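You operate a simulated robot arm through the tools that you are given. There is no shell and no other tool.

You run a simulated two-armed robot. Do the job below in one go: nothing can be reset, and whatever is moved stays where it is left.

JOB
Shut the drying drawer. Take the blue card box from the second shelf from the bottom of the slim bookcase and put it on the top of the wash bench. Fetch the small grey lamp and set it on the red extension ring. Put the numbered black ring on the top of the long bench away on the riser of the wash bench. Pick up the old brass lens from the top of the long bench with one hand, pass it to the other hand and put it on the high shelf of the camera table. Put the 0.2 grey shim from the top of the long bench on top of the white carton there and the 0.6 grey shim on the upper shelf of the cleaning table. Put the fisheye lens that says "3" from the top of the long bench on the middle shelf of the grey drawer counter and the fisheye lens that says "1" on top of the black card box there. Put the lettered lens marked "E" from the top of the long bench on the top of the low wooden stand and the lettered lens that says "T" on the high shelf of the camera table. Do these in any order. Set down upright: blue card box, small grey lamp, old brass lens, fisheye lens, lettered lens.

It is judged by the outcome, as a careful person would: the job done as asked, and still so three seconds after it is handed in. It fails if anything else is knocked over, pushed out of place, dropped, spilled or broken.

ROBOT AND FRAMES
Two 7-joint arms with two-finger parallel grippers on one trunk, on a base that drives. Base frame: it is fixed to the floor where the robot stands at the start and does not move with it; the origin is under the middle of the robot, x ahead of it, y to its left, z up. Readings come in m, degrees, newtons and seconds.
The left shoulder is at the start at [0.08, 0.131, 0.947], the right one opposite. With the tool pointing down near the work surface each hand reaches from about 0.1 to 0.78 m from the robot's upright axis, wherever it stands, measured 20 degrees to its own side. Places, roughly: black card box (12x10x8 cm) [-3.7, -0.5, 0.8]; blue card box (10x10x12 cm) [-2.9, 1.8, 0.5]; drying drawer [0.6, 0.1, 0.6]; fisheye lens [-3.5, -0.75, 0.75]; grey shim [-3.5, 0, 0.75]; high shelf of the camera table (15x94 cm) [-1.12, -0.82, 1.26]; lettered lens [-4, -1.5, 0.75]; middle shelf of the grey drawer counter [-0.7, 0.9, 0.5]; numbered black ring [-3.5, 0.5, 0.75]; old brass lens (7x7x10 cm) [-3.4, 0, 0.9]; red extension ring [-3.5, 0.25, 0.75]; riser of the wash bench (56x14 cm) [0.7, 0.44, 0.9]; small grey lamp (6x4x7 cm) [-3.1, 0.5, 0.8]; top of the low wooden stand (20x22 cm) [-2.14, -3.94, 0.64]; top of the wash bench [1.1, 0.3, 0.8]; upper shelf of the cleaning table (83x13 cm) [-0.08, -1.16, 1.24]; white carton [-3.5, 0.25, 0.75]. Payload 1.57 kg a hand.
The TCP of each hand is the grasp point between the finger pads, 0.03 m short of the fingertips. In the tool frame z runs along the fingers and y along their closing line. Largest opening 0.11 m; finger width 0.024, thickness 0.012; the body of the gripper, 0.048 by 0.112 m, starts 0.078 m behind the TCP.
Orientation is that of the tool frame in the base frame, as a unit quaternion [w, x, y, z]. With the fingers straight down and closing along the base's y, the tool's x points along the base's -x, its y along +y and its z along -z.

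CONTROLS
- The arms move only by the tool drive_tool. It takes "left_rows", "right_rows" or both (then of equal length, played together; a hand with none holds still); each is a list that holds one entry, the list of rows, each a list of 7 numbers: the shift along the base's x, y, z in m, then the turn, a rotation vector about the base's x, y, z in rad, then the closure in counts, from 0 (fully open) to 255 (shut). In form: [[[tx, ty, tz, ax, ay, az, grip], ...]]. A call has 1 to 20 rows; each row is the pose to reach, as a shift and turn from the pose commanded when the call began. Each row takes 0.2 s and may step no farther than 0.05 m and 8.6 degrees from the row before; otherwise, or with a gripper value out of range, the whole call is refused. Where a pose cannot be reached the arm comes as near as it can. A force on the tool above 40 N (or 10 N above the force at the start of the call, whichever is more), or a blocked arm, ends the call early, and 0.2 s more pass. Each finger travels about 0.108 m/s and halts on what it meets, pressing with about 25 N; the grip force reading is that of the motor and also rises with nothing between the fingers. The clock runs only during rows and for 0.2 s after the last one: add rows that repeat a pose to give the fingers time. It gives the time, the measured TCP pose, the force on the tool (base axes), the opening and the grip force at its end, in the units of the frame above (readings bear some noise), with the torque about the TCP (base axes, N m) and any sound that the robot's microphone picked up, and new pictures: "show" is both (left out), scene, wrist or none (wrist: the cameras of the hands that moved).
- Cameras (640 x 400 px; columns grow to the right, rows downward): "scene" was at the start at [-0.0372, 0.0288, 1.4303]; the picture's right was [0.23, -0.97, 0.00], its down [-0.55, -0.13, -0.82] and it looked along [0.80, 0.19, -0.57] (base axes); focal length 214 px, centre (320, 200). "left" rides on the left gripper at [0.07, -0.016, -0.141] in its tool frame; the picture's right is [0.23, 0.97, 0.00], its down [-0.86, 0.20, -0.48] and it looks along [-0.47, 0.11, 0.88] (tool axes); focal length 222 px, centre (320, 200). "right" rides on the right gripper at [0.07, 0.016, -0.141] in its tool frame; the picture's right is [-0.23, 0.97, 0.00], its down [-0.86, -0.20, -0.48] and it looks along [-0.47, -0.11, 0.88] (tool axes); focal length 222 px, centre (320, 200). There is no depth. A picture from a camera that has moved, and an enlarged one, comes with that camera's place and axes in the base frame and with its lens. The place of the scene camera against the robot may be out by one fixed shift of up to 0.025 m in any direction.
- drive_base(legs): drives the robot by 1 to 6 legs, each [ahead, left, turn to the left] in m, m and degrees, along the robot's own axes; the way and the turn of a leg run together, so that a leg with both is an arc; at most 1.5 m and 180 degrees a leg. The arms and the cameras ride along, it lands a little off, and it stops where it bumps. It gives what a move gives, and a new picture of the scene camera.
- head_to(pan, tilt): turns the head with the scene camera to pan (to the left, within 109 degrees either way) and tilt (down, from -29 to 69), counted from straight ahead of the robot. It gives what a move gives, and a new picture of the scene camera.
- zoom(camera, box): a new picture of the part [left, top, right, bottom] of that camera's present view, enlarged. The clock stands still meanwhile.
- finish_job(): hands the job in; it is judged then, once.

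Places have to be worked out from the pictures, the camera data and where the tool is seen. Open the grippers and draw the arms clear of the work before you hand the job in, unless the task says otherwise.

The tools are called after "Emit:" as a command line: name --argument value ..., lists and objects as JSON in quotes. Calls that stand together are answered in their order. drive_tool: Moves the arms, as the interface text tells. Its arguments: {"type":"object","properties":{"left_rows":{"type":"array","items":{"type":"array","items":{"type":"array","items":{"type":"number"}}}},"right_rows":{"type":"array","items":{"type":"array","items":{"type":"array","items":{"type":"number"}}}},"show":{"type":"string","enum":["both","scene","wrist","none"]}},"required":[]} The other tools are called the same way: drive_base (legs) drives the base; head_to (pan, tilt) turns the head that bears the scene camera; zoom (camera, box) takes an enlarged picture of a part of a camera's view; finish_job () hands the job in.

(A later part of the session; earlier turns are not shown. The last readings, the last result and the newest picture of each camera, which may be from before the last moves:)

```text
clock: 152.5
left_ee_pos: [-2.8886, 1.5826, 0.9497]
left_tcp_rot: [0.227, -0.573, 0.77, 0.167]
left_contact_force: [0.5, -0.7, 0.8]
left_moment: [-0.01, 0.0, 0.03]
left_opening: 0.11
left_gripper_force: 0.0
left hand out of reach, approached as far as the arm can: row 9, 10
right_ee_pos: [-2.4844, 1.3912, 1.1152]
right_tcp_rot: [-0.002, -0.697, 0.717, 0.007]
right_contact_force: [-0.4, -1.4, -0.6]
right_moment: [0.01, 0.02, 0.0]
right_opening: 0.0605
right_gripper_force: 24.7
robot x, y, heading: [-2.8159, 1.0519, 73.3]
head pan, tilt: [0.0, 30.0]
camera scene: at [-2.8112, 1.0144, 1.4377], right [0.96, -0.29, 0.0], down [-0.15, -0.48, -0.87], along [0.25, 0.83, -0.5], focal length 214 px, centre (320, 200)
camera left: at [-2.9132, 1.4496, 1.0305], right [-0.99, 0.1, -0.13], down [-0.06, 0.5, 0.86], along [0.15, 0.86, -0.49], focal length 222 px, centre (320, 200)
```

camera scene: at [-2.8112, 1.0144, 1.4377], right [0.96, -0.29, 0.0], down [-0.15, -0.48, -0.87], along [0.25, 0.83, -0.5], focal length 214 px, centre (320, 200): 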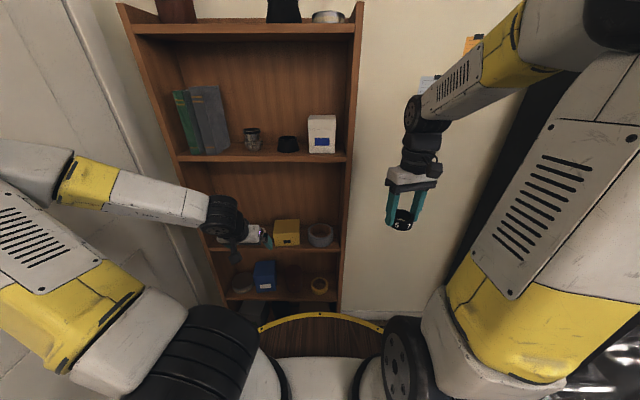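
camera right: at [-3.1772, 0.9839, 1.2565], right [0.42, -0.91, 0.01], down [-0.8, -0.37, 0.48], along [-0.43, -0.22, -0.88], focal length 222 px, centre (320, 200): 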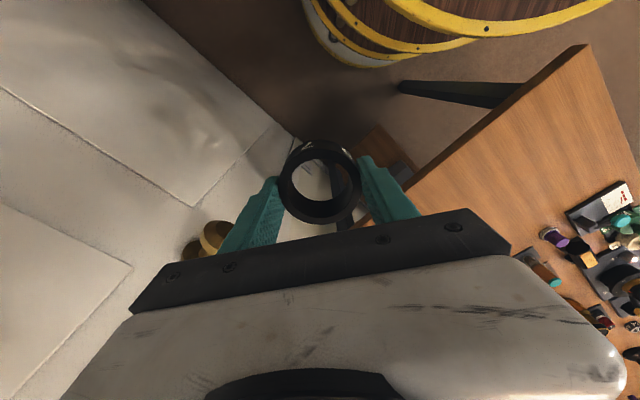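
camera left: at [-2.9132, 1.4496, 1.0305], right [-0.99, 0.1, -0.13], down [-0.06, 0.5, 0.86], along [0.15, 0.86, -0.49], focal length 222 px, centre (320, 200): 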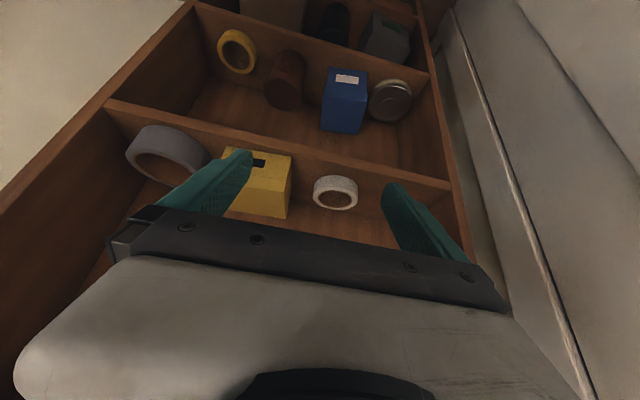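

The left arm is still in a cramped posture (limits hit even here). I return it to tool-down and will try a large yaw to unwind the elbow.

Emit:
drive_tool --left_rows '[[[0, -0.03, 0.03, -0.115, 0.035, 0, 0], [0, -0.06, 0.06, -0.23, 0.07, 0, 0], [0, -0.09, 0.09, -0.345, 0.106, 0, 0], [0, -0.11, 0.12, -0.46, 0.141, 0, 0], [0, -0.125, 0.16, -0.573, 0.176, 0, 0], [0, -0.125, 0.2, -0.573, 0.176, 0, 0]]]' --show "none"

Emit:
drive_tool --left_rows '[[[0, 0, 0, 0, 0, 0.14, 0], [0, 0, 0, 0, 0, 0.28, 0], [0, 0, 0, 0, 0, 0.42, 0], [0, 0, 0, 0, 0, 0.56, 0], [0, 0, 0, 0, 0, 0.7, 0], [0, 0, 0, 0, 0, 0.84, 0], [0, 0, 0, 0, 0, 0.98, 0], [0, 0, 0, 0, 0, 1.12, 0], [0, 0, 0, 0, 0, 1.26, 0], [0, 0, 0, 0, 0, 1.4, 0]]]' --show "scene"

```text
clock: 153.9
left_ee_pos: [-2.889, 1.4595, 1.1519]
left_tcp_rot: [-0.012, -0.595, 0.803, -0.008]
left_contact_force: [-0.9, 0.0, -0.5]
left_moment: [-0.01, -0.01, 0.0]
left_opening: 0.1101
left_gripper_force: 0.1
right_ee_pos: [-2.485, 1.3912, 1.1165]
right_tcp_rot: [-0.002, -0.696, 0.718, 0.007]
right_contact_force: [0.0, 0.1, -0.2]
right_moment: [0.02, -0.04, 0.0]
right_opening: 0.0601
right_gripper_force: 25.5
robot x, y, heading: [-2.8146, 1.0548, 73.2]
head pan, tilt: [0.0, 30.0]
```

```text
clock: 156.1
left_ee_pos: [-2.8887, 1.4606, 1.1509]
left_tcp_rot: [0.005, 0.973, -0.23, 0.012]
left_contact_force: [-0.2, 0.2, -0.5]
left_moment: [-0.03, 0.01, 0.01]
left_opening: 0.1099
left_gripper_force: 0.1
right_ee_pos: [-2.4843, 1.3914, 1.1159]
right_tcp_rot: [-0.003, -0.697, 0.717, 0.007]
right_contact_force: [0.0, 0.0, -0.3]
right_moment: [-0.02, -0.05, 0.01]
right_opening: 0.0603
right_gripper_force: 24.8
robot x, y, heading: [-2.8143, 1.0505, 72.9]
head pan, tilt: [0.0, 30.0]
camera scene: at [-2.8116, 1.0149, 1.4377], right [0.96, -0.29, 0.0], down [-0.15, -0.48, -0.87], along [0.25, 0.83, -0.5], focal length 214 px, centre (320, 200)
```

scene: 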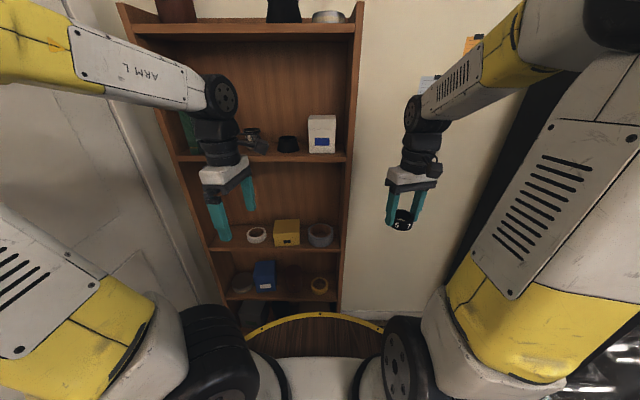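

The forearm is beginning to swing back. I continue the yaw further.

Emit:
drive_tool --left_rows '[[[0, 0, 0, 0, 0, 0.14, 0], [0, 0, 0, 0, 0, 0.28, 0], [0, 0, 0, 0, 0, 0.42, 0], [0, 0, 0, 0, 0, 0.56, 0], [0, 0, 0, 0, 0, 0.7, 0], [0, 0, 0, 0, 0, 0.84, 0], [0, 0, 0, 0, 0, 0.98, 0], [0, 0, 0, 0, 0, 1.12, 0], [0, 0, 0, 0, 0, 1.26, 0], [0, 0, 0, 0, 0, 1.4, 0]]]' --show "scene"

```text
clock: 158.3
left_ee_pos: [-2.8893, 1.46, 1.1504]
left_tcp_rot: [-0.005, 0.892, 0.452, 0.011]
left_contact_force: [0.6, -0.8, -0.1]
left_moment: [0.02, 0.02, -0.05]
left_opening: 0.1101
left_gripper_force: 0.1
right_ee_pos: [-2.4844, 1.3919, 1.1145]
right_tcp_rot: [-0.002, -0.697, 0.717, 0.007]
right_contact_force: [0.5, 0.2, 0.0]
right_moment: [-0.01, 0.0, 0.04]
right_opening: 0.0603
right_gripper_force: 24.6
robot x, y, heading: [-2.8165, 1.053, 72.9]
head pan, tilt: [0.0, 30.0]
camera scene: at [-2.8115, 1.0149, 1.4377], right [0.96, -0.29, 0.0], down [-0.15, -0.48, -0.87], along [0.25, 0.83, -0.5], focal length 214 px, centre (320, 200)
```

scene: 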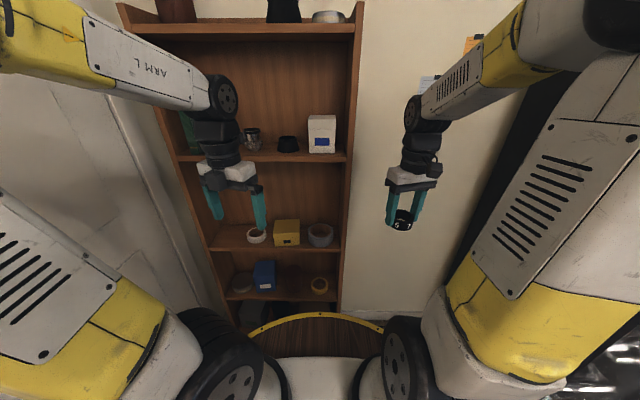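

The elbow rises as the hand yaws. The gripper is symmetric, so I complete the half-turn (camera then on top) and pitch forward from this posture.

Emit:
drive_tool --left_rows '[[[0, 0, 0, 0, 0, 0.11, 0], [0, 0, 0, 0, 0, 0.22, 0], [0, 0, 0, 0, 0, 0.34, 0]]]' --show "none"

Emit:
drive_tool --left_rows '[[[0.005, 0.015, -0.03, 0.115, -0.035, 0, 0], [0.01, 0.03, -0.06, 0.23, -0.07, 0, 0], [0.015, 0.045, -0.09, 0.345, -0.106, 0, 0], [0.02, 0.06, -0.12, 0.46, -0.141, 0, 0], [0.025, 0.075, -0.15, 0.573, -0.176, 0, 0], [0.025, 0.09, -0.19, 0.669, -0.206, 0, 0], [0.025, 0.1, -0.23, 0.669, -0.206, 0, 0], [0.025, 0.11, -0.27, 0.669, -0.206, 0, 0], [0.025, 0.12, -0.31, 0.669, -0.206, 0, 0], [0.025, 0.13, -0.35, 0.669, -0.206, 0, 0]]]'

```text
clock: 159.1
left_ee_pos: [-2.8885, 1.4606, 1.1509]
left_tcp_rot: [-0.006, 0.803, 0.596, 0.009]
left_contact_force: [0.2, -1.0, 0.2]
left_moment: [0.03, 0.0, 0.02]
left_opening: 0.11
left_gripper_force: 0.1
right_ee_pos: [-2.4836, 1.3906, 1.1158]
right_tcp_rot: [-0.003, -0.697, 0.717, 0.008]
right_contact_force: [-0.6, 0.1, -0.4]
right_moment: [-0.01, 0.0, -0.01]
right_opening: 0.0606
right_gripper_force: 25.3
robot x, y, heading: [-2.8096, 1.0538, 73.2]
head pan, tilt: [0.0, 30.0]
```

```text
clock: 161.3
left_ee_pos: [-2.8649, 1.5926, 0.7985]
left_tcp_rot: [-0.21, 0.752, 0.556, 0.286]
left_contact_force: [0.1, -0.2, 0.1]
left_moment: [0.03, 0.02, -0.03]
left_opening: 0.1097
left_gripper_force: 0.0
left hand out of reach, approached as far as the arm can: row 4, 5, 6, 7, 8, 9, 10
right_ee_pos: [-2.484, 1.3918, 1.1153]
right_tcp_rot: [-0.002, -0.696, 0.718, 0.007]
right_contact_force: [0.2, -0.2, 0.0]
right_moment: [0.01, -0.02, 0.02]
right_opening: 0.0603
right_gripper_force: 25.0
robot x, y, heading: [-2.8135, 1.0538, 72.9]
head pan, tilt: [0.0, 30.0]
camera scene: at [-2.8115, 1.0146, 1.4377], right [0.96, -0.29, 0.0], down [-0.15, -0.48, -0.87], along [0.25, 0.83, -0.5], focal length 214 px, centre (320, 200)
camera left: at [-2.8925, 1.5582, 0.9496], right [0.98, -0.12, 0.15], down [-0.09, -0.97, -0.21], along [0.18, 0.19, -0.97], focal length 222 px, centre (320, 200)
```

scene: 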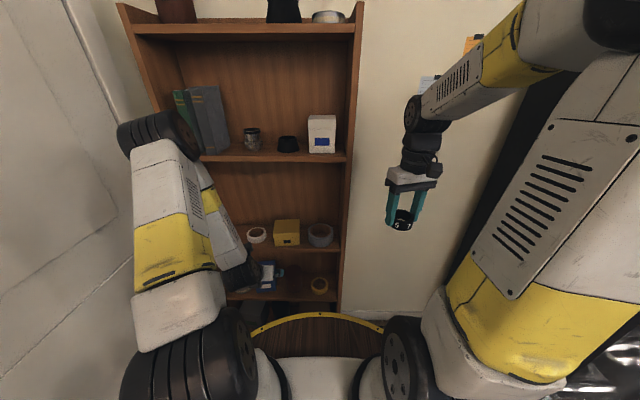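
left: 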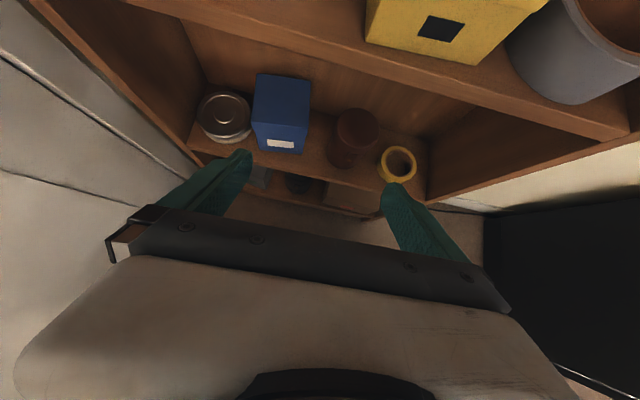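

The arm flipped into an elbow-up posture with the camera on top, seeing the box from above. I lower to grasp height in front of the shelf.

Emit:
drive_tool --left_rows '[[[0, 0, -0.045, 0, 0, 0, 0], [0, 0, -0.09, 0, 0, 0, 0], [0, 0, -0.135, 0, 0, 0, 0], [0, 0, -0.18, 0, 0, 0, 0], [0, 0, -0.21, 0, 0, 0, 0], [0, 0, -0.21, 0, 0, 0, 0]]]'

```text
clock: 162.7
left_ee_pos: [-2.864, 1.5937, 0.5879]
left_tcp_rot: [-0.209, 0.752, 0.556, 0.285]
left_contact_force: [0.1, -0.7, 0.4]
left_moment: [-0.01, 0.02, -0.03]
left_opening: 0.1099
left_gripper_force: 0.0
right_ee_pos: [-2.4839, 1.3905, 1.1155]
right_tcp_rot: [-0.002, -0.697, 0.717, 0.007]
right_contact_force: [0.0, 0.0, -1.1]
right_moment: [-0.01, -0.01, 0.02]
right_opening: 0.0604
right_gripper_force: 24.9
robot x, y, heading: [-2.8129, 1.0527, 73.0]
head pan, tilt: [0.0, 30.0]
camera scene: at [-2.8115, 1.0149, 1.4377], right [0.96, -0.29, 0.0], down [-0.15, -0.48, -0.87], along [0.25, 0.83, -0.5], focal length 214 px, centre (320, 200)
camera left: at [-2.8922, 1.5584, 0.7399], right [0.98, -0.12, 0.15], down [-0.09, -0.97, -0.21], along [0.17, 0.19, -0.97], focal length 222 px, centre (320, 200)
```

scene: 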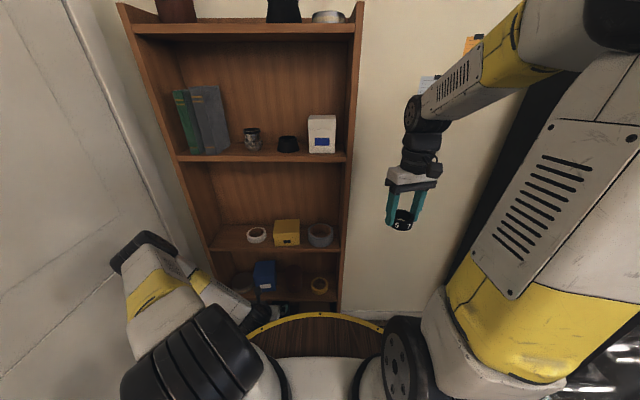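
left: 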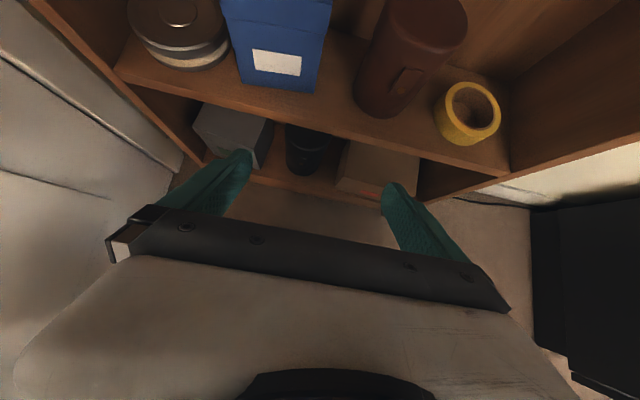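

No reach problem now. I align the yaw with the box and step partway in to verify alignment.

Emit:
drive_tool --left_rows '[[[-0.035, 0, 0, 0, 0, 0.035, 0], [-0.044, 0.01, 0, 0, 0, 0.07, 0], [-0.035, 0.0476, -0.0026, 0, 0, 0.07, 0], [-0.026, 0.085, -0.005, 0, 0, 0.07, 0]]]' --show "wrist"

Emit:
zoom --camera "left" --box '[160, 0, 480, 240]'

```text
clock: 163.7
left_ee_pos: [-2.8896, 1.6795, 0.5839]
left_tcp_rot: [-0.22, 0.732, 0.582, 0.278]
left_contact_force: [-0.3, 0.2, -0.6]
left_moment: [-0.03, 0.0, 0.0]
left_opening: 0.1099
left_gripper_force: 0.0
right_ee_pos: [-2.4838, 1.3902, 1.1163]
right_tcp_rot: [-0.003, -0.698, 0.716, 0.008]
right_contact_force: [0.5, -0.3, -0.1]
right_moment: [0.0, -0.02, 0.01]
right_opening: 0.0602
right_gripper_force: 25.1
robot x, y, heading: [-2.8149, 1.0527, 73.0]
head pan, tilt: [0.0, 30.0]
camera left: at [-2.916, 1.6419, 0.7356], right [0.99, -0.05, 0.15], down [-0.02, -0.98, -0.21], along [0.16, 0.2, -0.97], focal length 222 px, centre (320, 200)
```

left: 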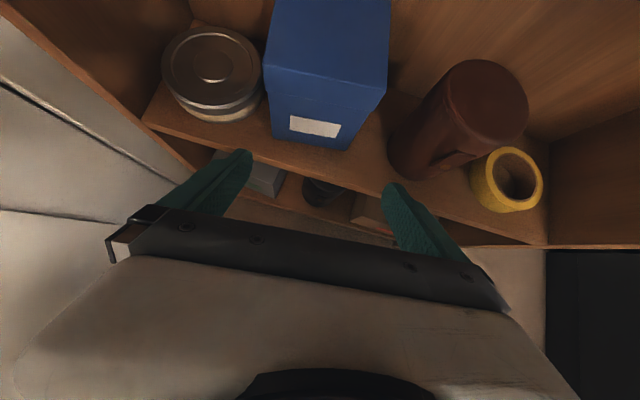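

```text
1.67 times, centred on (320, 120) of left
camera zoom: at [-2.916, 1.6419, 0.7356], right [0.99, -0.05, 0.15], down [-0.02, -0.98, -0.21], along [0.16, 0.2, -0.97], focal length 370 px, centre (320, 333)
```

zoom: 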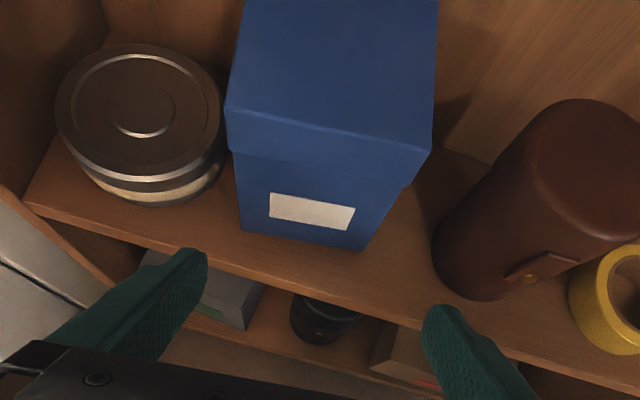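

The box sits ~2 cm deeper than first measured (front centre ≈(-2.881, 1.767), yaw ≈81°). I align and slide in, stopping before closing to check.

Emit:
drive_tool --left_rows '[[[-0.005, 0, 0, 0, 0, 0.07, 0], [0.0003, 0.035, -0.002, 0, 0, 0.07, 0], [0.0057, 0.068, -0.005, 0, 0, 0.07, 0], [0.011, 0.1, -0.007, 0, 0, 0.07, 0], [0.0158, 0.126, -0.009, 0, 0, 0.07, 0]]]' --show "wrist"

```text
clock: 164.9
left_ee_pos: [-2.8742, 1.8065, 0.5738]
left_tcp_rot: [-0.23, 0.711, 0.608, 0.27]
left_contact_force: [-0.4, -0.5, -0.5]
left_moment: [0.01, -0.02, 0.01]
left_opening: 0.11
left_gripper_force: 0.0
right_ee_pos: [-2.4843, 1.3905, 1.1159]
right_tcp_rot: [-0.002, -0.696, 0.718, 0.007]
right_contact_force: [-0.2, 0.6, -0.7]
right_moment: [0.04, 0.01, 0.01]
right_opening: 0.0605
right_gripper_force: 25.0
robot x, y, heading: [-2.8096, 1.0536, 72.8]
head pan, tilt: [0.0, 30.0]
camera left: at [-2.8966, 1.7663, 0.7266], right [0.99, 0.01, 0.15], down [0.05, -0.98, -0.21], along [0.15, 0.21, -0.97], focal length 222 px, centre (320, 200)
```

left: 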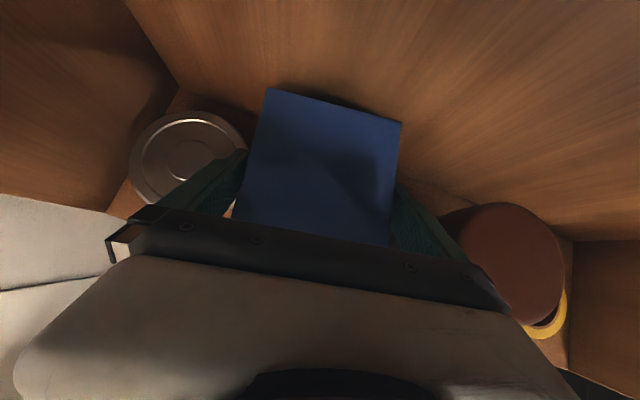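

The fingers straddle the box with no contact force. I close the grip.

Emit:
drive_tool --left_rows '[[[0, 0, 0, 0, 0, 0, 60], [0, 0, 0, 0, 0, 0, 255], [0, 0, 0, 0, 0, 0, 255], [0, 0, 0, 0, 0, 0, 255]]]' --show "wrist"

```text
clock: 165.9
left_ee_pos: [-2.8733, 1.8043, 0.5749]
left_tcp_rot: [-0.228, 0.712, 0.607, 0.27]
left_contact_force: [-0.1, 0.2, -0.1]
left_moment: [0.01, -0.05, 0.01]
left_opening: 0.0998
left_gripper_force: 25.0
right_ee_pos: [-2.4845, 1.3913, 1.1151]
right_tcp_rot: [-0.002, -0.697, 0.718, 0.007]
right_contact_force: [-0.1, -0.9, -0.3]
right_moment: [0.01, -0.03, 0.01]
right_opening: 0.0606
right_gripper_force: 24.9
robot x, y, heading: [-2.8128, 1.0529, 73.0]
head pan, tilt: [0.0, 30.0]
camera left: at [-2.8966, 1.7662, 0.7266], right [0.99, 0.01, 0.15], down [0.05, -0.98, -0.21], along [0.15, 0.21, -0.97], focal length 222 px, centre (320, 200)
```

left: 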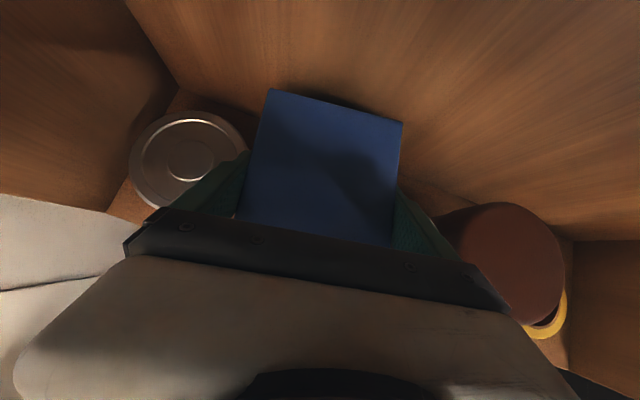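

Gripped: the box is 10.0 cm wide. I lift 2.5 cm and draw it straight out of the shelf.

Emit:
drive_tool --left_rows '[[[0, 0, 0.012, 0, 0, 0, 255], [0, 0, 0.025, 0, 0, 0, 255], [-0.0064, -0.0395, 0.025, 0, 0, 0, 255], [-0.0128, -0.079, 0.025, 0, 0, 0, 255], [-0.0192, -0.1185, 0.025, 0, 0, 0, 255], [-0.0256, -0.158, 0.03, 0, 0, 0, 255], [-0.032, -0.1975, 0.035, 0, 0, 0, 255], [-0.0384, -0.237, 0.045, 0, 0, 0, 255]]]'

```text
clock: 167.7
left_ee_pos: [-2.9122, 1.5681, 0.62]
left_tcp_rot: [-0.229, 0.712, 0.607, 0.27]
left_contact_force: [0.4, -0.7, -3.7]
left_moment: [-0.02, 0.0, 0.03]
left_opening: 0.0998
left_gripper_force: 25.3
right_ee_pos: [-2.4852, 1.392, 1.1152]
right_tcp_rot: [-0.002, -0.696, 0.718, 0.007]
right_contact_force: [0.9, -0.3, -0.9]
right_moment: [0.0, 0.01, 0.02]
right_opening: 0.0601
right_gripper_force: 24.9
robot x, y, heading: [-2.8135, 1.0554, 73.1]
head pan, tilt: [0.0, 30.0]
camera scene: at [-2.8114, 1.0153, 1.4377], right [0.96, -0.29, 0.0], down [-0.15, -0.48, -0.87], along [0.25, 0.83, -0.5], focal length 214 px, centre (320, 200)
camera left: at [-2.9353, 1.5289, 0.7716], right [0.99, 0.01, 0.15], down [0.05, -0.98, -0.21], along [0.15, 0.21, -0.97], focal length 222 px, centre (320, 200)
```

scene: 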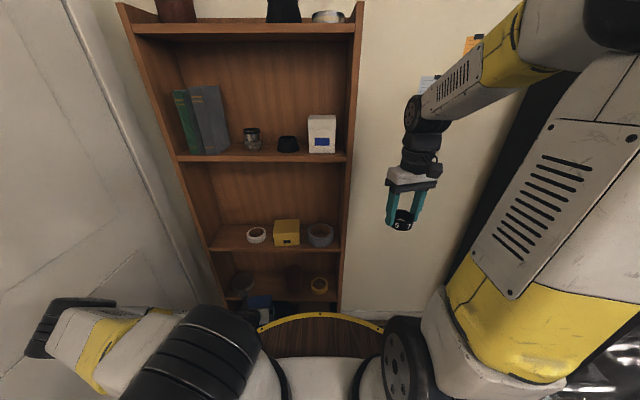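
left: 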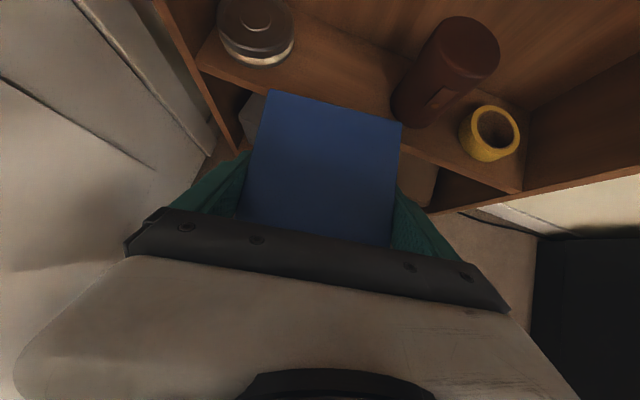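

The box is out and held upright (≈0.37 kg). I raise it for travel, keeping its orientation.

Emit:
drive_tool --left_rows '[[[0, -0.005, 0.045, 0, 0, 0, 255], [0, -0.01, 0.09, 0, 0, 0, 255], [0, -0.015, 0.135, 0, 0, 0, 255], [0, -0.02, 0.18, 0, 0, 0, 255], [0, -0.025, 0.225, 0, 0, 0, 255], [0, -0.03, 0.27, 0, 0, 0, 255], [0, -0.035, 0.315, 0, 0, 0, 255], [0, -0.04, 0.36, 0, 0, 0, 255], [0, -0.045, 0.4, 0, 0, 0, 255]]]' --show "scene"

```text
clock: 169.7
left_ee_pos: [-2.9111, 1.5857, 1.0539]
left_tcp_rot: [-0.227, 0.712, 0.607, 0.269]
left_contact_force: [0.4, 0.1, -2.8]
left_moment: [-0.05, -0.01, 0.01]
left_opening: 0.0997
left_gripper_force: 25.2
left hand out of reach, approached as far as the arm can: row 3, 4, 5, 6, 7, 8, 9
right_ee_pos: [-2.4845, 1.3921, 1.1165]
right_tcp_rot: [-0.002, -0.697, 0.717, 0.008]
right_contact_force: [-0.3, 0.2, -0.2]
right_moment: [-0.05, -0.03, 0.02]
right_opening: 0.0604
right_gripper_force: 25.5
robot x, y, heading: [-2.8129, 1.059, 73.0]
head pan, tilt: [0.0, 30.0]
camera scene: at [-2.8117, 1.0157, 1.4377], right [0.96, -0.29, 0.0], down [-0.15, -0.48, -0.87], along [0.25, 0.83, -0.5], focal length 214 px, centre (320, 200)
```

scene: 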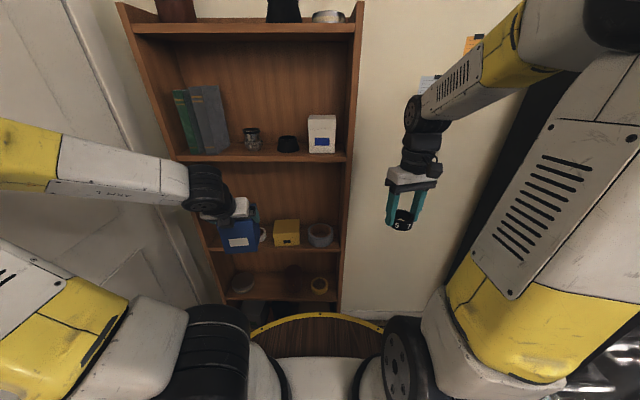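

Now I reposition slightly and turn right to face along the room, mindful that the left elbow sticks out.

Emit:
drive_base --legs '[[-0.09, -0.08, 0], [0, 0, -90.5]]'

```text
clock: 174.8
left_ee_pos: [-2.2307, 1.0437, 1.0554]
left_tcp_rot: [0.028, 0.933, -0.072, 0.352]
left_contact_force: [0.5, 0.5, -3.0]
left_moment: [0.01, 0.03, -0.03]
left_opening: 0.0998
left_gripper_force: 25.1
right_ee_pos: [-2.4253, 0.6149, 1.1155]
right_tcp_rot: [0.003, 0.015, 1.0, 0.007]
right_contact_force: [0.5, 0.1, -0.1]
right_moment: [0.0, 0.03, 0.04]
right_opening: 0.0602
right_gripper_force: 24.5
robot x, y, heading: [-2.7635, 0.9464, -16.9]
head pan, tilt: [0.0, 30.0]
camera scene: at [-2.7936, 0.9674, 1.4377], right [-0.29, -0.96, 0.0], down [-0.48, 0.15, -0.87], along [0.83, -0.25, -0.5], focal length 214 px, centre (320, 200)
```

scene: 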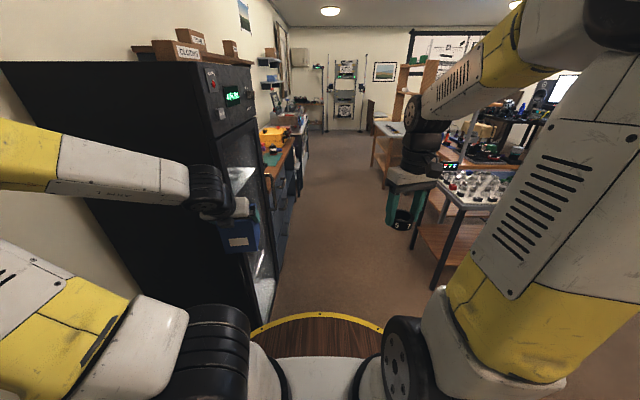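

The dry cabinet is close to the box's path, so I first draw the box inward toward my centreline.

Emit:
drive_tool --left_rows '[[[-0.02, -0.039, 0, 0, 0, 0, 255], [-0.039, -0.077, 0, 0, 0, 0, 255], [-0.059, -0.116, 0, 0, 0, 0, 255], [-0.078, -0.154, 0, 0, 0, 0, 255]]]' --show "scene"

```text
clock: 175.8
left_ee_pos: [-2.2997, 0.8813, 1.0635]
left_tcp_rot: [0.029, 0.933, -0.072, 0.351]
left_contact_force: [-0.6, 0.7, -3.4]
left_moment: [-0.04, 0.0, 0.0]
left_opening: 0.0995
left_gripper_force: 25.0
left hand out of reach, approached as far as the arm can: row 1, 2, 3, 4
right_ee_pos: [-2.4243, 0.6167, 1.1157]
right_tcp_rot: [0.003, 0.013, 1.0, 0.006]
right_contact_force: [0.6, 0.0, 0.3]
right_moment: [-0.02, -0.02, 0.01]
right_opening: 0.0602
right_gripper_force: 24.7
robot x, y, heading: [-2.767, 0.9432, -16.8]
head pan, tilt: [0.0, 30.0]
camera scene: at [-2.7933, 0.968, 1.4377], right [-0.29, -0.96, 0.0], down [-0.48, 0.14, -0.87], along [0.83, -0.25, -0.5], focal length 214 px, centre (320, 200)
```

scene: 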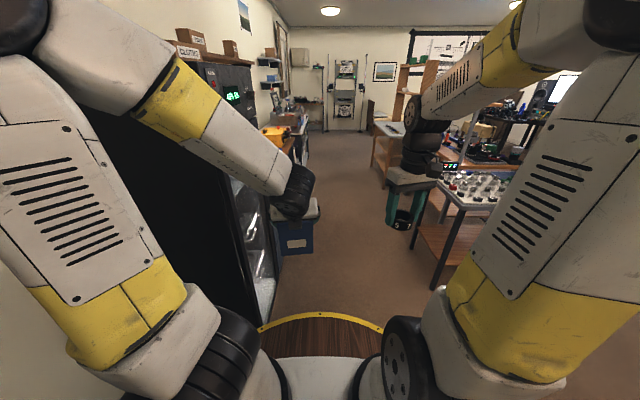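

The elbow came up nicely and the box is near my centreline. I now drive the corridor toward the wash bench.

Emit:
drive_base --legs '[[0.17, 0, 0], [0.3, -0.24, 0], [1.4, 0, 0], [1.3, 0, 0]]'

```text
clock: 192.0
left_ee_pos: [0.6589, -0.3073, 1.0635]
left_tcp_rot: [0.032, 0.932, -0.081, 0.351]
left_contact_force: [0.2, -0.1, -2.1]
left_moment: [0.0, 0.07, 0.0]
left_opening: 0.0997
left_gripper_force: 24.9
right_ee_pos: [0.5292, -0.5693, 1.1146]
right_tcp_rot: [0.004, 0.023, 1.0, 0.007]
right_contact_force: [0.4, 0.8, -0.9]
right_moment: [-0.02, 0.01, -0.02]
right_opening: 0.0601
right_gripper_force: 24.8
robot x, y, heading: [0.1961, -0.2321, -17.8]
head pan, tilt: [0.0, 30.0]
camera scene: at [0.1676, -0.2112, 1.4377], right [-0.31, -0.95, 0.0], down [-0.48, 0.15, -0.87], along [0.82, -0.27, -0.5], focal length 214 px, centre (320, 200)
```

scene: 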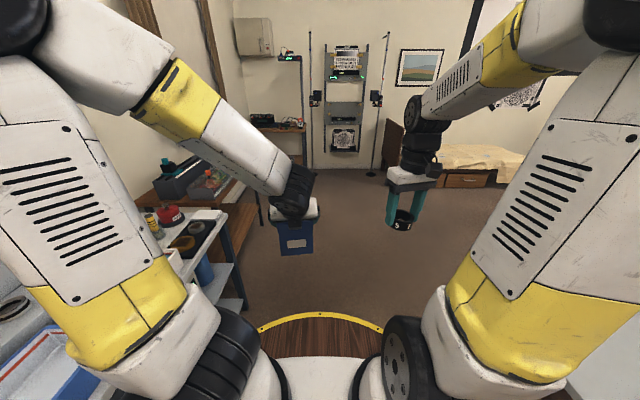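

I've arrived beside the wash bench. I look left over it for free spots.

Emit:
head_to --pan 75 --tilt 40

Emit:
head_to --pan 45 --tilt 35

```text
clock: 193.5
left_ee_pos: [0.6592, -0.3085, 1.0637]
left_tcp_rot: [0.032, 0.932, -0.082, 0.35]
left_contact_force: [-0.4, 0.8, -2.6]
left_moment: [-0.02, 0.04, 0.0]
left_opening: 0.0996
left_gripper_force: 25.2
right_ee_pos: [0.5296, -0.57, 1.1155]
right_tcp_rot: [0.004, 0.023, 1.0, 0.007]
right_contact_force: [0.0, 0.4, -0.4]
right_moment: [0.02, 0.01, 0.02]
right_opening: 0.0602
right_gripper_force: 25.0
robot x, y, heading: [0.1951, -0.2358, -18.0]
head pan, tilt: [75.0, 40.0]
camera scene: at [0.1279, -0.112, 1.4224], right [0.84, -0.55, 0.0], down [-0.35, -0.54, -0.77], along [0.42, 0.64, -0.64], focal length 214 px, centre (320, 200)
```

scene: 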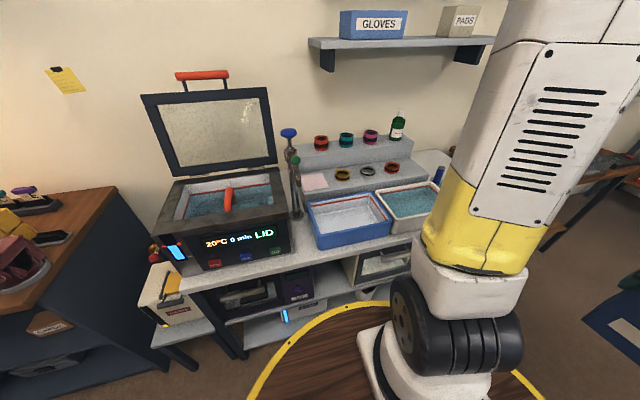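

```text
clock: 194.4
left_ee_pos: [0.6591, -0.3079, 1.063]
left_tcp_rot: [0.033, 0.932, -0.082, 0.35]
left_contact_force: [-0.8, -0.1, -3.9]
left_moment: [0.02, 0.05, 0.02]
left_opening: 0.0999
left_gripper_force: 24.8
right_ee_pos: [0.5292, -0.5699, 1.1166]
right_tcp_rot: [0.004, 0.024, 1.0, 0.007]
right_contact_force: [-0.6, -0.3, 0.0]
right_moment: [0.01, 0.02, 0.0]
right_opening: 0.0602
right_gripper_force: 24.7
robot x, y, heading: [0.1954, -0.2315, -18.2]
head pan, tilt: [45.0, 35.0]
camera scene: at [0.16, -0.1432, 1.4299], right [0.45, -0.89, 0.0], down [-0.51, -0.26, -0.82], along [0.73, 0.37, -0.57], focal length 214 px, centre (320, 200)
```

scene: 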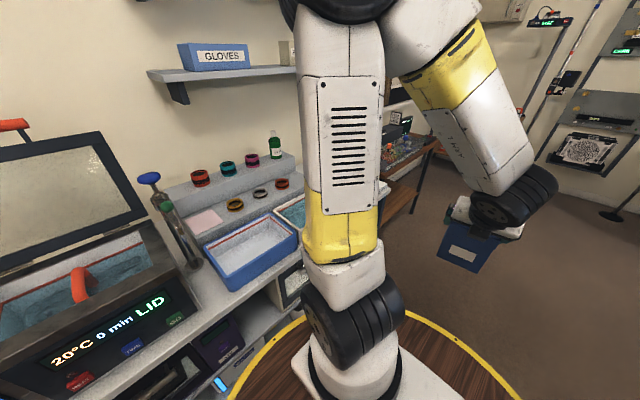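

I zoom in on the riser to see its two steps and what stands on them.

Emit:
head_to --pan 70 --tilt 35

Emit:
zoom --camera "scene" --box '[280, 90, 460, 230]'

```text
clock: 195.3
left_ee_pos: [0.6603, -0.3082, 1.0636]
left_tcp_rot: [0.032, 0.933, -0.081, 0.35]
left_contact_force: [-0.4, 0.3, -3.2]
left_moment: [0.0, 0.02, 0.01]
left_opening: 0.0999
left_gripper_force: 25.2
right_ee_pos: [0.5303, -0.571, 1.1159]
right_tcp_rot: [0.003, 0.022, 1.0, 0.007]
right_contact_force: [-0.4, -0.2, -0.4]
right_moment: [-0.01, 0.01, -0.02]
right_opening: 0.0602
right_gripper_force: 25.3
robot x, y, heading: [0.1969, -0.234, -17.9]
head pan, tilt: [70.0, 35.0]
camera scene: at [0.1358, -0.1139, 1.4299], right [0.79, -0.62, 0.0], down [-0.35, -0.45, -0.82], along [0.5, 0.65, -0.57], focal length 214 px, centre (320, 200)
```

scene: 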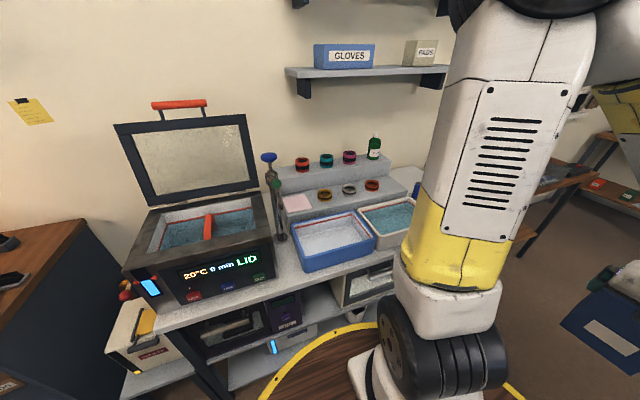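

```text
2.86 times, centred on (370, 160) of scene
camera zoom: at [0.1358, -0.1139, 1.4299], right [0.79, -0.62, 0.0], down [-0.35, -0.45, -0.82], along [0.5, 0.65, -0.57], focal length 613 px, centre (177, 314)
```

zoom: 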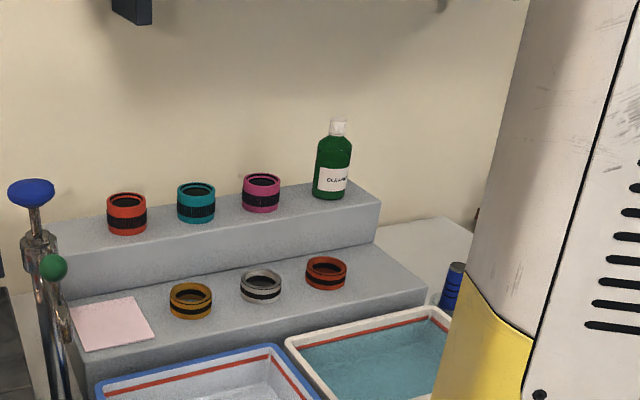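

The lower step (z≈0.90, ~56 cm long) matches the described riser, with free room at its right end beyond the orange ring. I drive ahead and turn to face the wash bench.

Emit:
drive_base --legs '[[0.34, 0, 0], [0, 0, 90.4]]'

Emit:
head_to --pan -10 --tilt 45

```text
clock: 201.4
left_ee_pos: [0.5914, 0.1221, 1.0637]
left_tcp_rot: [-0.227, 0.714, 0.605, 0.269]
left_contact_force: [0.2, -0.3, -3.2]
left_moment: [-0.04, 0.0, -0.01]
left_opening: 0.0998
left_gripper_force: 25.7
right_ee_pos: [0.8546, -0.0047, 1.1158]
right_tcp_rot: [-0.003, -0.693, 0.721, 0.007]
right_contact_force: [0.1, -0.3, -0.5]
right_moment: [0.04, -0.01, -0.01]
right_opening: 0.0605
right_gripper_force: 24.8
robot x, y, heading: [0.5204, -0.3401, 72.3]
head pan, tilt: [70.0, 35.0]
camera scene: at [0.4265, -0.4109, 1.4299], right [0.61, 0.79, 0.0], down [0.46, -0.35, -0.82], along [-0.65, 0.5, -0.57], focal length 214 px, centre (320, 200)
```

scene: 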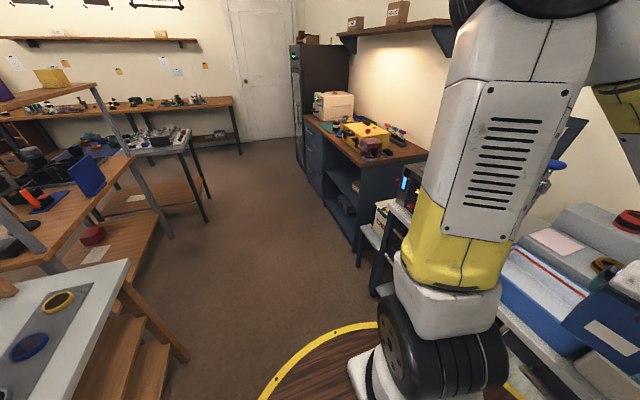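

```text
clock: 202.9
left_ee_pos: [0.592, 0.1235, 1.0637]
left_tcp_rot: [-0.226, 0.715, 0.605, 0.269]
left_contact_force: [0.2, -0.2, -2.8]
left_moment: [-0.04, 0.0, -0.01]
left_opening: 0.0999
left_gripper_force: 24.7
right_ee_pos: [0.8536, -0.0057, 1.1145]
right_tcp_rot: [-0.002, -0.694, 0.72, 0.008]
right_contact_force: [0.7, -0.3, 0.5]
right_moment: [0.01, -0.04, 0.0]
right_opening: 0.0602
right_gripper_force: 24.8
robot x, y, heading: [0.5232, -0.3387, 72.4]
head pan, tilt: [-10.0, 45.0]
camera scene: at [0.5338, -0.3923, 1.4151], right [0.89, -0.46, 0.0], down [-0.33, -0.63, -0.71], along [0.33, 0.63, -0.71], focal length 214 px, centre (320, 200)
```

scene: 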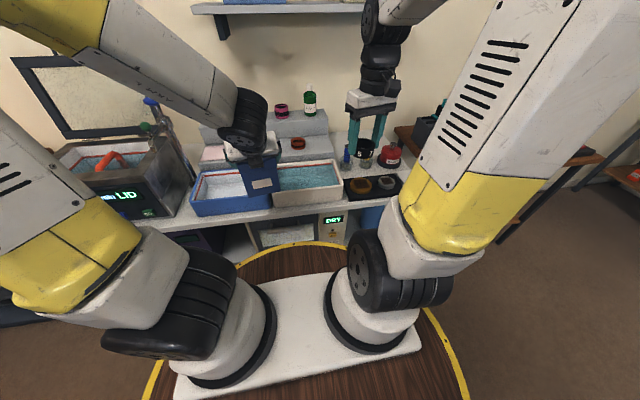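

I zoom on the right part of the bench to judge free space.

Emit:
zoom --camera "scene" --box '[190, 80, 430, 230]'

Emit:
zoom --camera "right" --box '[0, 0, 640, 400]'

```text
2.67 times, centred on (310, 155) of scene
camera zoom: at [0.5338, -0.3923, 1.4151], right [0.89, -0.46, 0.0], down [-0.33, -0.63, -0.71], along [0.33, 0.63, -0.71], focal length 572 px, centre (347, 320)
```

zoom: 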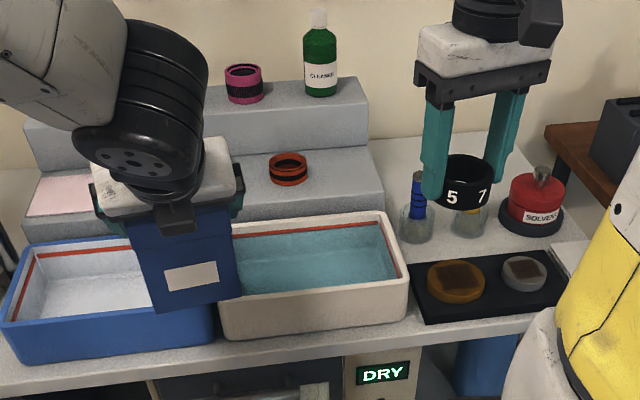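

```text
1.00 times, centred on (320, 200) of right (not enlarged: the box is as wide or as high as the picture)
camera zoom: at [0.8377, -0.0761, 1.2564], right [-0.96, 0.26, 0.01], down [0.24, 0.84, 0.48], along [0.11, 0.47, -0.88], focal length 222 px, centre (320, 200)
```

zoom: 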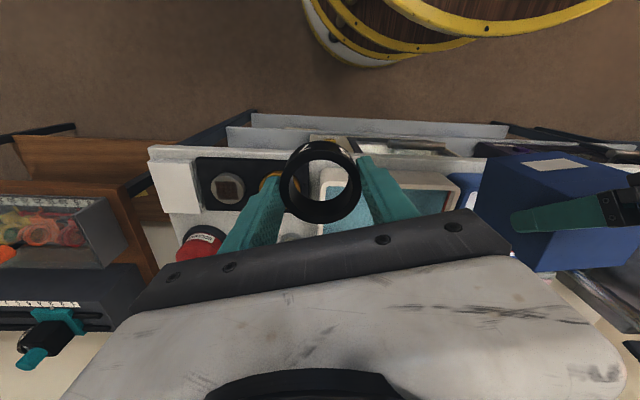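

I'll set the ring on the riser's right end first. I drive 0.11 m closer to the bench.

Emit:
drive_base --legs '[[0.11, 0, 0]]'

Emit:
zoom --camera "right" --box '[0, 0, 640, 400]'

```text
clock: 204.1
left_ee_pos: [0.6237, 0.2292, 1.0631]
left_tcp_rot: [-0.226, 0.715, 0.604, 0.27]
left_contact_force: [0.0, -0.5, -3.0]
left_moment: [-0.07, 0.04, 0.03]
left_opening: 0.0998
left_gripper_force: 25.4
right_ee_pos: [0.8868, 0.1009, 1.1157]
right_tcp_rot: [-0.003, -0.693, 0.72, 0.007]
right_contact_force: [0.9, 0.7, -1.0]
right_moment: [0.0, 0.02, -0.03]
right_opening: 0.0604
right_gripper_force: 24.9
robot x, y, heading: [0.5564, -0.2297, 72.6]
head pan, tilt: [-10.0, 45.0]
camera scene: at [0.5671, -0.287, 1.4151], right [0.89, -0.46, 0.0], down [-0.33, -0.63, -0.71], along [0.33, 0.63, -0.71], focal length 214 px, centre (320, 200)
```

scene: 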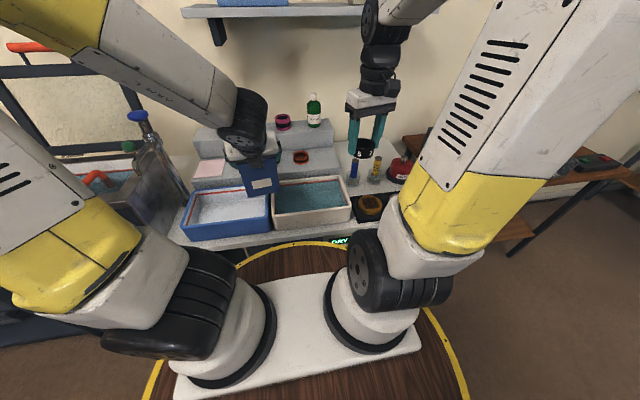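

```text
1.00 times, centred on (320, 200) of right (not enlarged: the box is as wide or as high as the picture)
camera zoom: at [0.8707, 0.0296, 1.2564], right [-0.96, 0.26, 0.01], down [0.24, 0.84, 0.48], along [0.11, 0.47, -0.88], focal length 222 px, centre (320, 200)
```

zoom: 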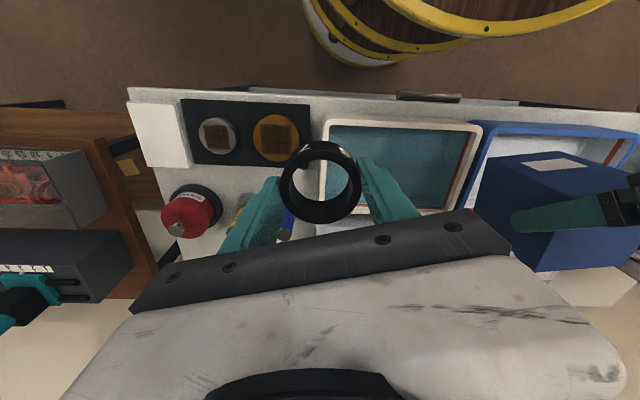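

I zoom the scene camera on the held ring and the riser end together, so I can correct the scene camera's offset using the known ring position.

Emit:
zoom --camera "scene" --box '[270, 90, 430, 210]'

```text
3.33 times, centred on (350, 150) of scene
camera zoom: at [0.5671, -0.287, 1.4151], right [0.89, -0.46, 0.0], down [-0.33, -0.63, -0.71], along [0.33, 0.63, -0.71], focal length 715 px, centre (220, 367)
```

zoom: 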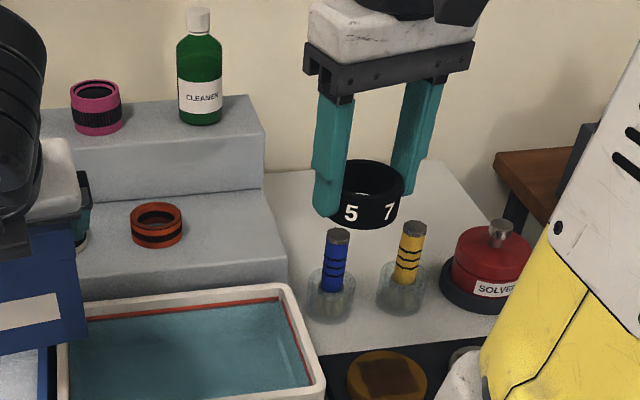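

Using the held ring to correct the camera, the free spot is at about (0.914, 0.373) on the step (z≈0.90), 9 cm right of the orange ring. I move above it, turning the gripper to close front-to-back.

Emit:
drive_tool --right_rows '[[[0.003, 0.027, 0, 0, 0, 0.1305, 255], [0.005, 0.054, 0, 0, 0, 0.261, 255], [0.008, 0.082, 0, 0, 0, 0.3915, 255], [0.011, 0.109, 0, 0, 0, 0.522, 255], [0.014, 0.136, 0, 0, 0, 0.6525, 255], [0.016, 0.163, -0.01, 0, 0, 0.783, 255], [0.019, 0.19, -0.02, 0, 0, 0.9135, 255], [0.022, 0.218, -0.03, 0, 0, 1.044, 255], [0.025, 0.245, -0.04, 0, 0, 1.1745, 255], [0.027, 0.272, -0.06, 0, 0, 1.305, 255]]]'

Emit:
zoom --camera "scene" --box '[270, 90, 430, 210]'

```text
clock: 206.3
left_ee_pos: [0.624, 0.227, 1.063]
left_tcp_rot: [-0.226, 0.715, 0.604, 0.27]
left_contact_force: [-0.5, -0.3, -2.4]
left_moment: [-0.06, -0.01, -0.01]
left_opening: 0.0997
left_gripper_force: 25.4
right_ee_pos: [0.9147, 0.3718, 1.0562]
right_tcp_rot: [0.005, 0.989, -0.149, -0.004]
right_contact_force: [-0.4, -0.4, 0.2]
right_moment: [0.03, 0.0, 0.0]
right_opening: 0.0606
right_gripper_force: 25.1
robot x, y, heading: [0.5553, -0.2341, 72.4]
head pan, tilt: [-10.0, 45.0]
camera scene: at [0.5671, -0.2872, 1.4151], right [0.89, -0.46, 0.0], down [-0.33, -0.63, -0.71], along [0.33, 0.63, -0.71], focal length 214 px, centre (320, 200)
camera right: at [0.9783, 0.3372, 1.1965], right [-0.51, -0.86, 0.01], down [-0.75, 0.45, 0.48], along [-0.42, 0.23, -0.88], focal length 222 px, centre (320, 200)
```

scene: 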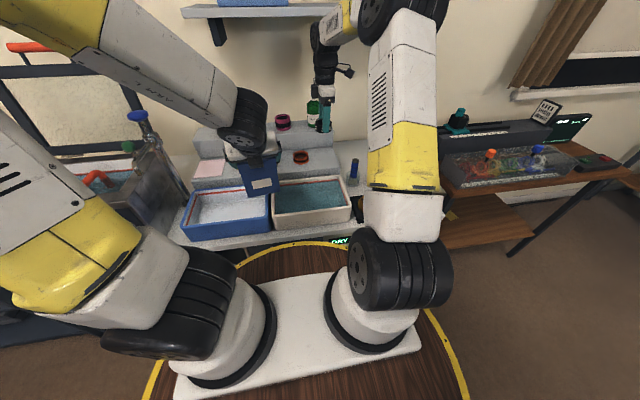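
right: 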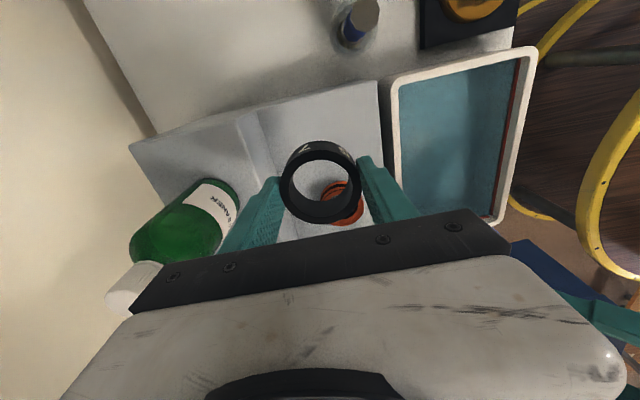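

```text
3.33 times, centred on (350, 150) of scene
camera zoom: at [0.5671, -0.2872, 1.4151], right [0.89, -0.46, 0.0], down [-0.33, -0.63, -0.71], along [0.33, 0.63, -0.71], focal length 715 px, centre (220, 367)
```

zoom: 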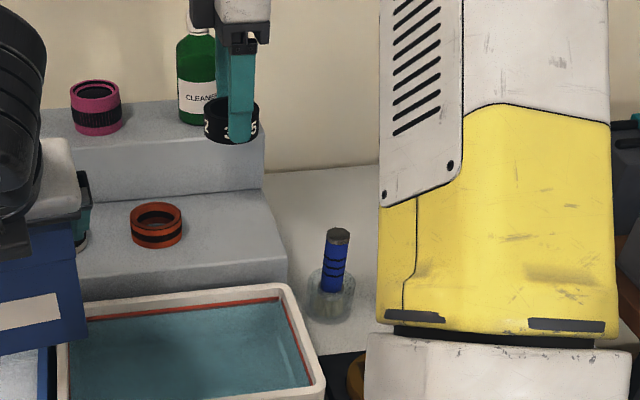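

The wrist view confirms the 14 cm-deep step at z≈0.90. I fine-adjust to (0.908, 0.363) and lower the ring to just above the surface.

Emit:
drive_tool --right_rows '[[[-0.007, -0.009, -0.03, 0, 0, 0, 255], [-0.007, -0.009, -0.065, 0, 0, 0, 255], [-0.007, -0.009, -0.095, 0, 0, 0, 255], [-0.007, -0.009, -0.112, 0, 0, 0, 255], [-0.007, -0.009, -0.117, 0, 0, 0, 255], [-0.007, -0.009, -0.12, 0, 0, 0, 255]]]' --show "wrist"

```text
clock: 207.7
left_ee_pos: [0.6231, 0.229, 1.0621]
left_tcp_rot: [-0.226, 0.715, 0.605, 0.269]
left_contact_force: [-0.6, -0.2, -2.9]
left_moment: [-0.04, 0.01, 0.03]
left_opening: 0.1
left_gripper_force: 25.2
right_ee_pos: [0.9077, 0.3646, 0.9375]
right_tcp_rot: [0.006, 0.989, -0.15, -0.005]
right_contact_force: [-0.2, -2.8, 9.6]
right_moment: [0.05, -0.23, -0.06]
right_opening: 0.0603
right_gripper_force: 24.9
robot x, y, heading: [0.5521, -0.2327, 72.3]
head pan, tilt: [-10.0, 45.0]
camera right: at [0.9709, 0.328, 1.0774], right [-0.51, -0.86, 0.01], down [-0.75, 0.45, 0.48], along [-0.42, 0.23, -0.88], focal length 222 px, centre (320, 200)
```

right: 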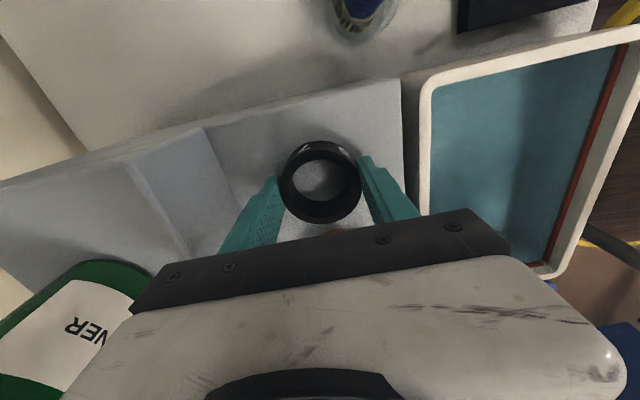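

Contact at ~10 N: the ring rests on the riser. I open modestly and rise straight up.

Emit:
drive_tool --right_rows '[[[0, 0, 0.001, 0, 0, 0, 100], [0, 0, 0.001, 0, 0, 0, 75], [0, 0, 0.001, 0, 0, 0, 75], [0, 0, 0.03, 0, 0, 0, 75], [0, 0, 0.07, 0, 0, 0, 75], [0, 0, 0.11, 0, 0, 0, 75], [0, 0, 0.15, 0, 0, 0, 40]]]' --show "wrist"

```text
clock: 209.3
left_ee_pos: [0.6238, 0.229, 1.0618]
left_tcp_rot: [-0.228, 0.714, 0.606, 0.268]
left_contact_force: [0.7, -0.8, -2.9]
left_moment: [-0.04, 0.02, 0.02]
left_opening: 0.0997
left_gripper_force: 25.5
right_ee_pos: [0.9057, 0.3648, 1.0862]
right_tcp_rot: [0.006, 0.989, -0.15, -0.005]
right_contact_force: [-0.9, 0.1, -0.8]
right_moment: [-0.02, -0.01, 0.02]
right_opening: 0.0925
right_gripper_force: 0.0
robot x, y, heading: [0.5577, -0.228, 72.6]
head pan, tilt: [-10.0, 45.0]
camera right: at [0.9703, 0.3281, 1.227], right [-0.51, -0.86, 0.01], down [-0.75, 0.45, 0.48], along [-0.42, 0.23, -0.88], focal length 222 px, centre (320, 200)
```

right: 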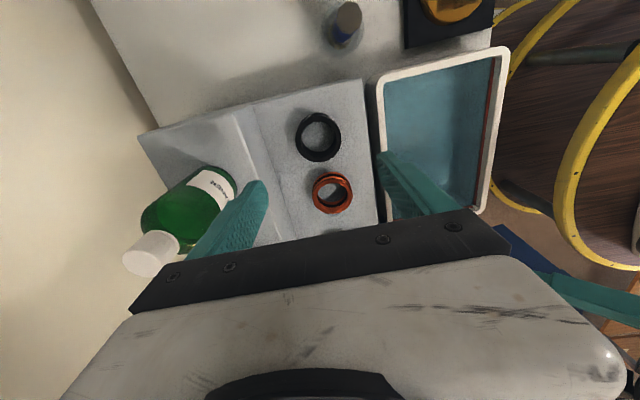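

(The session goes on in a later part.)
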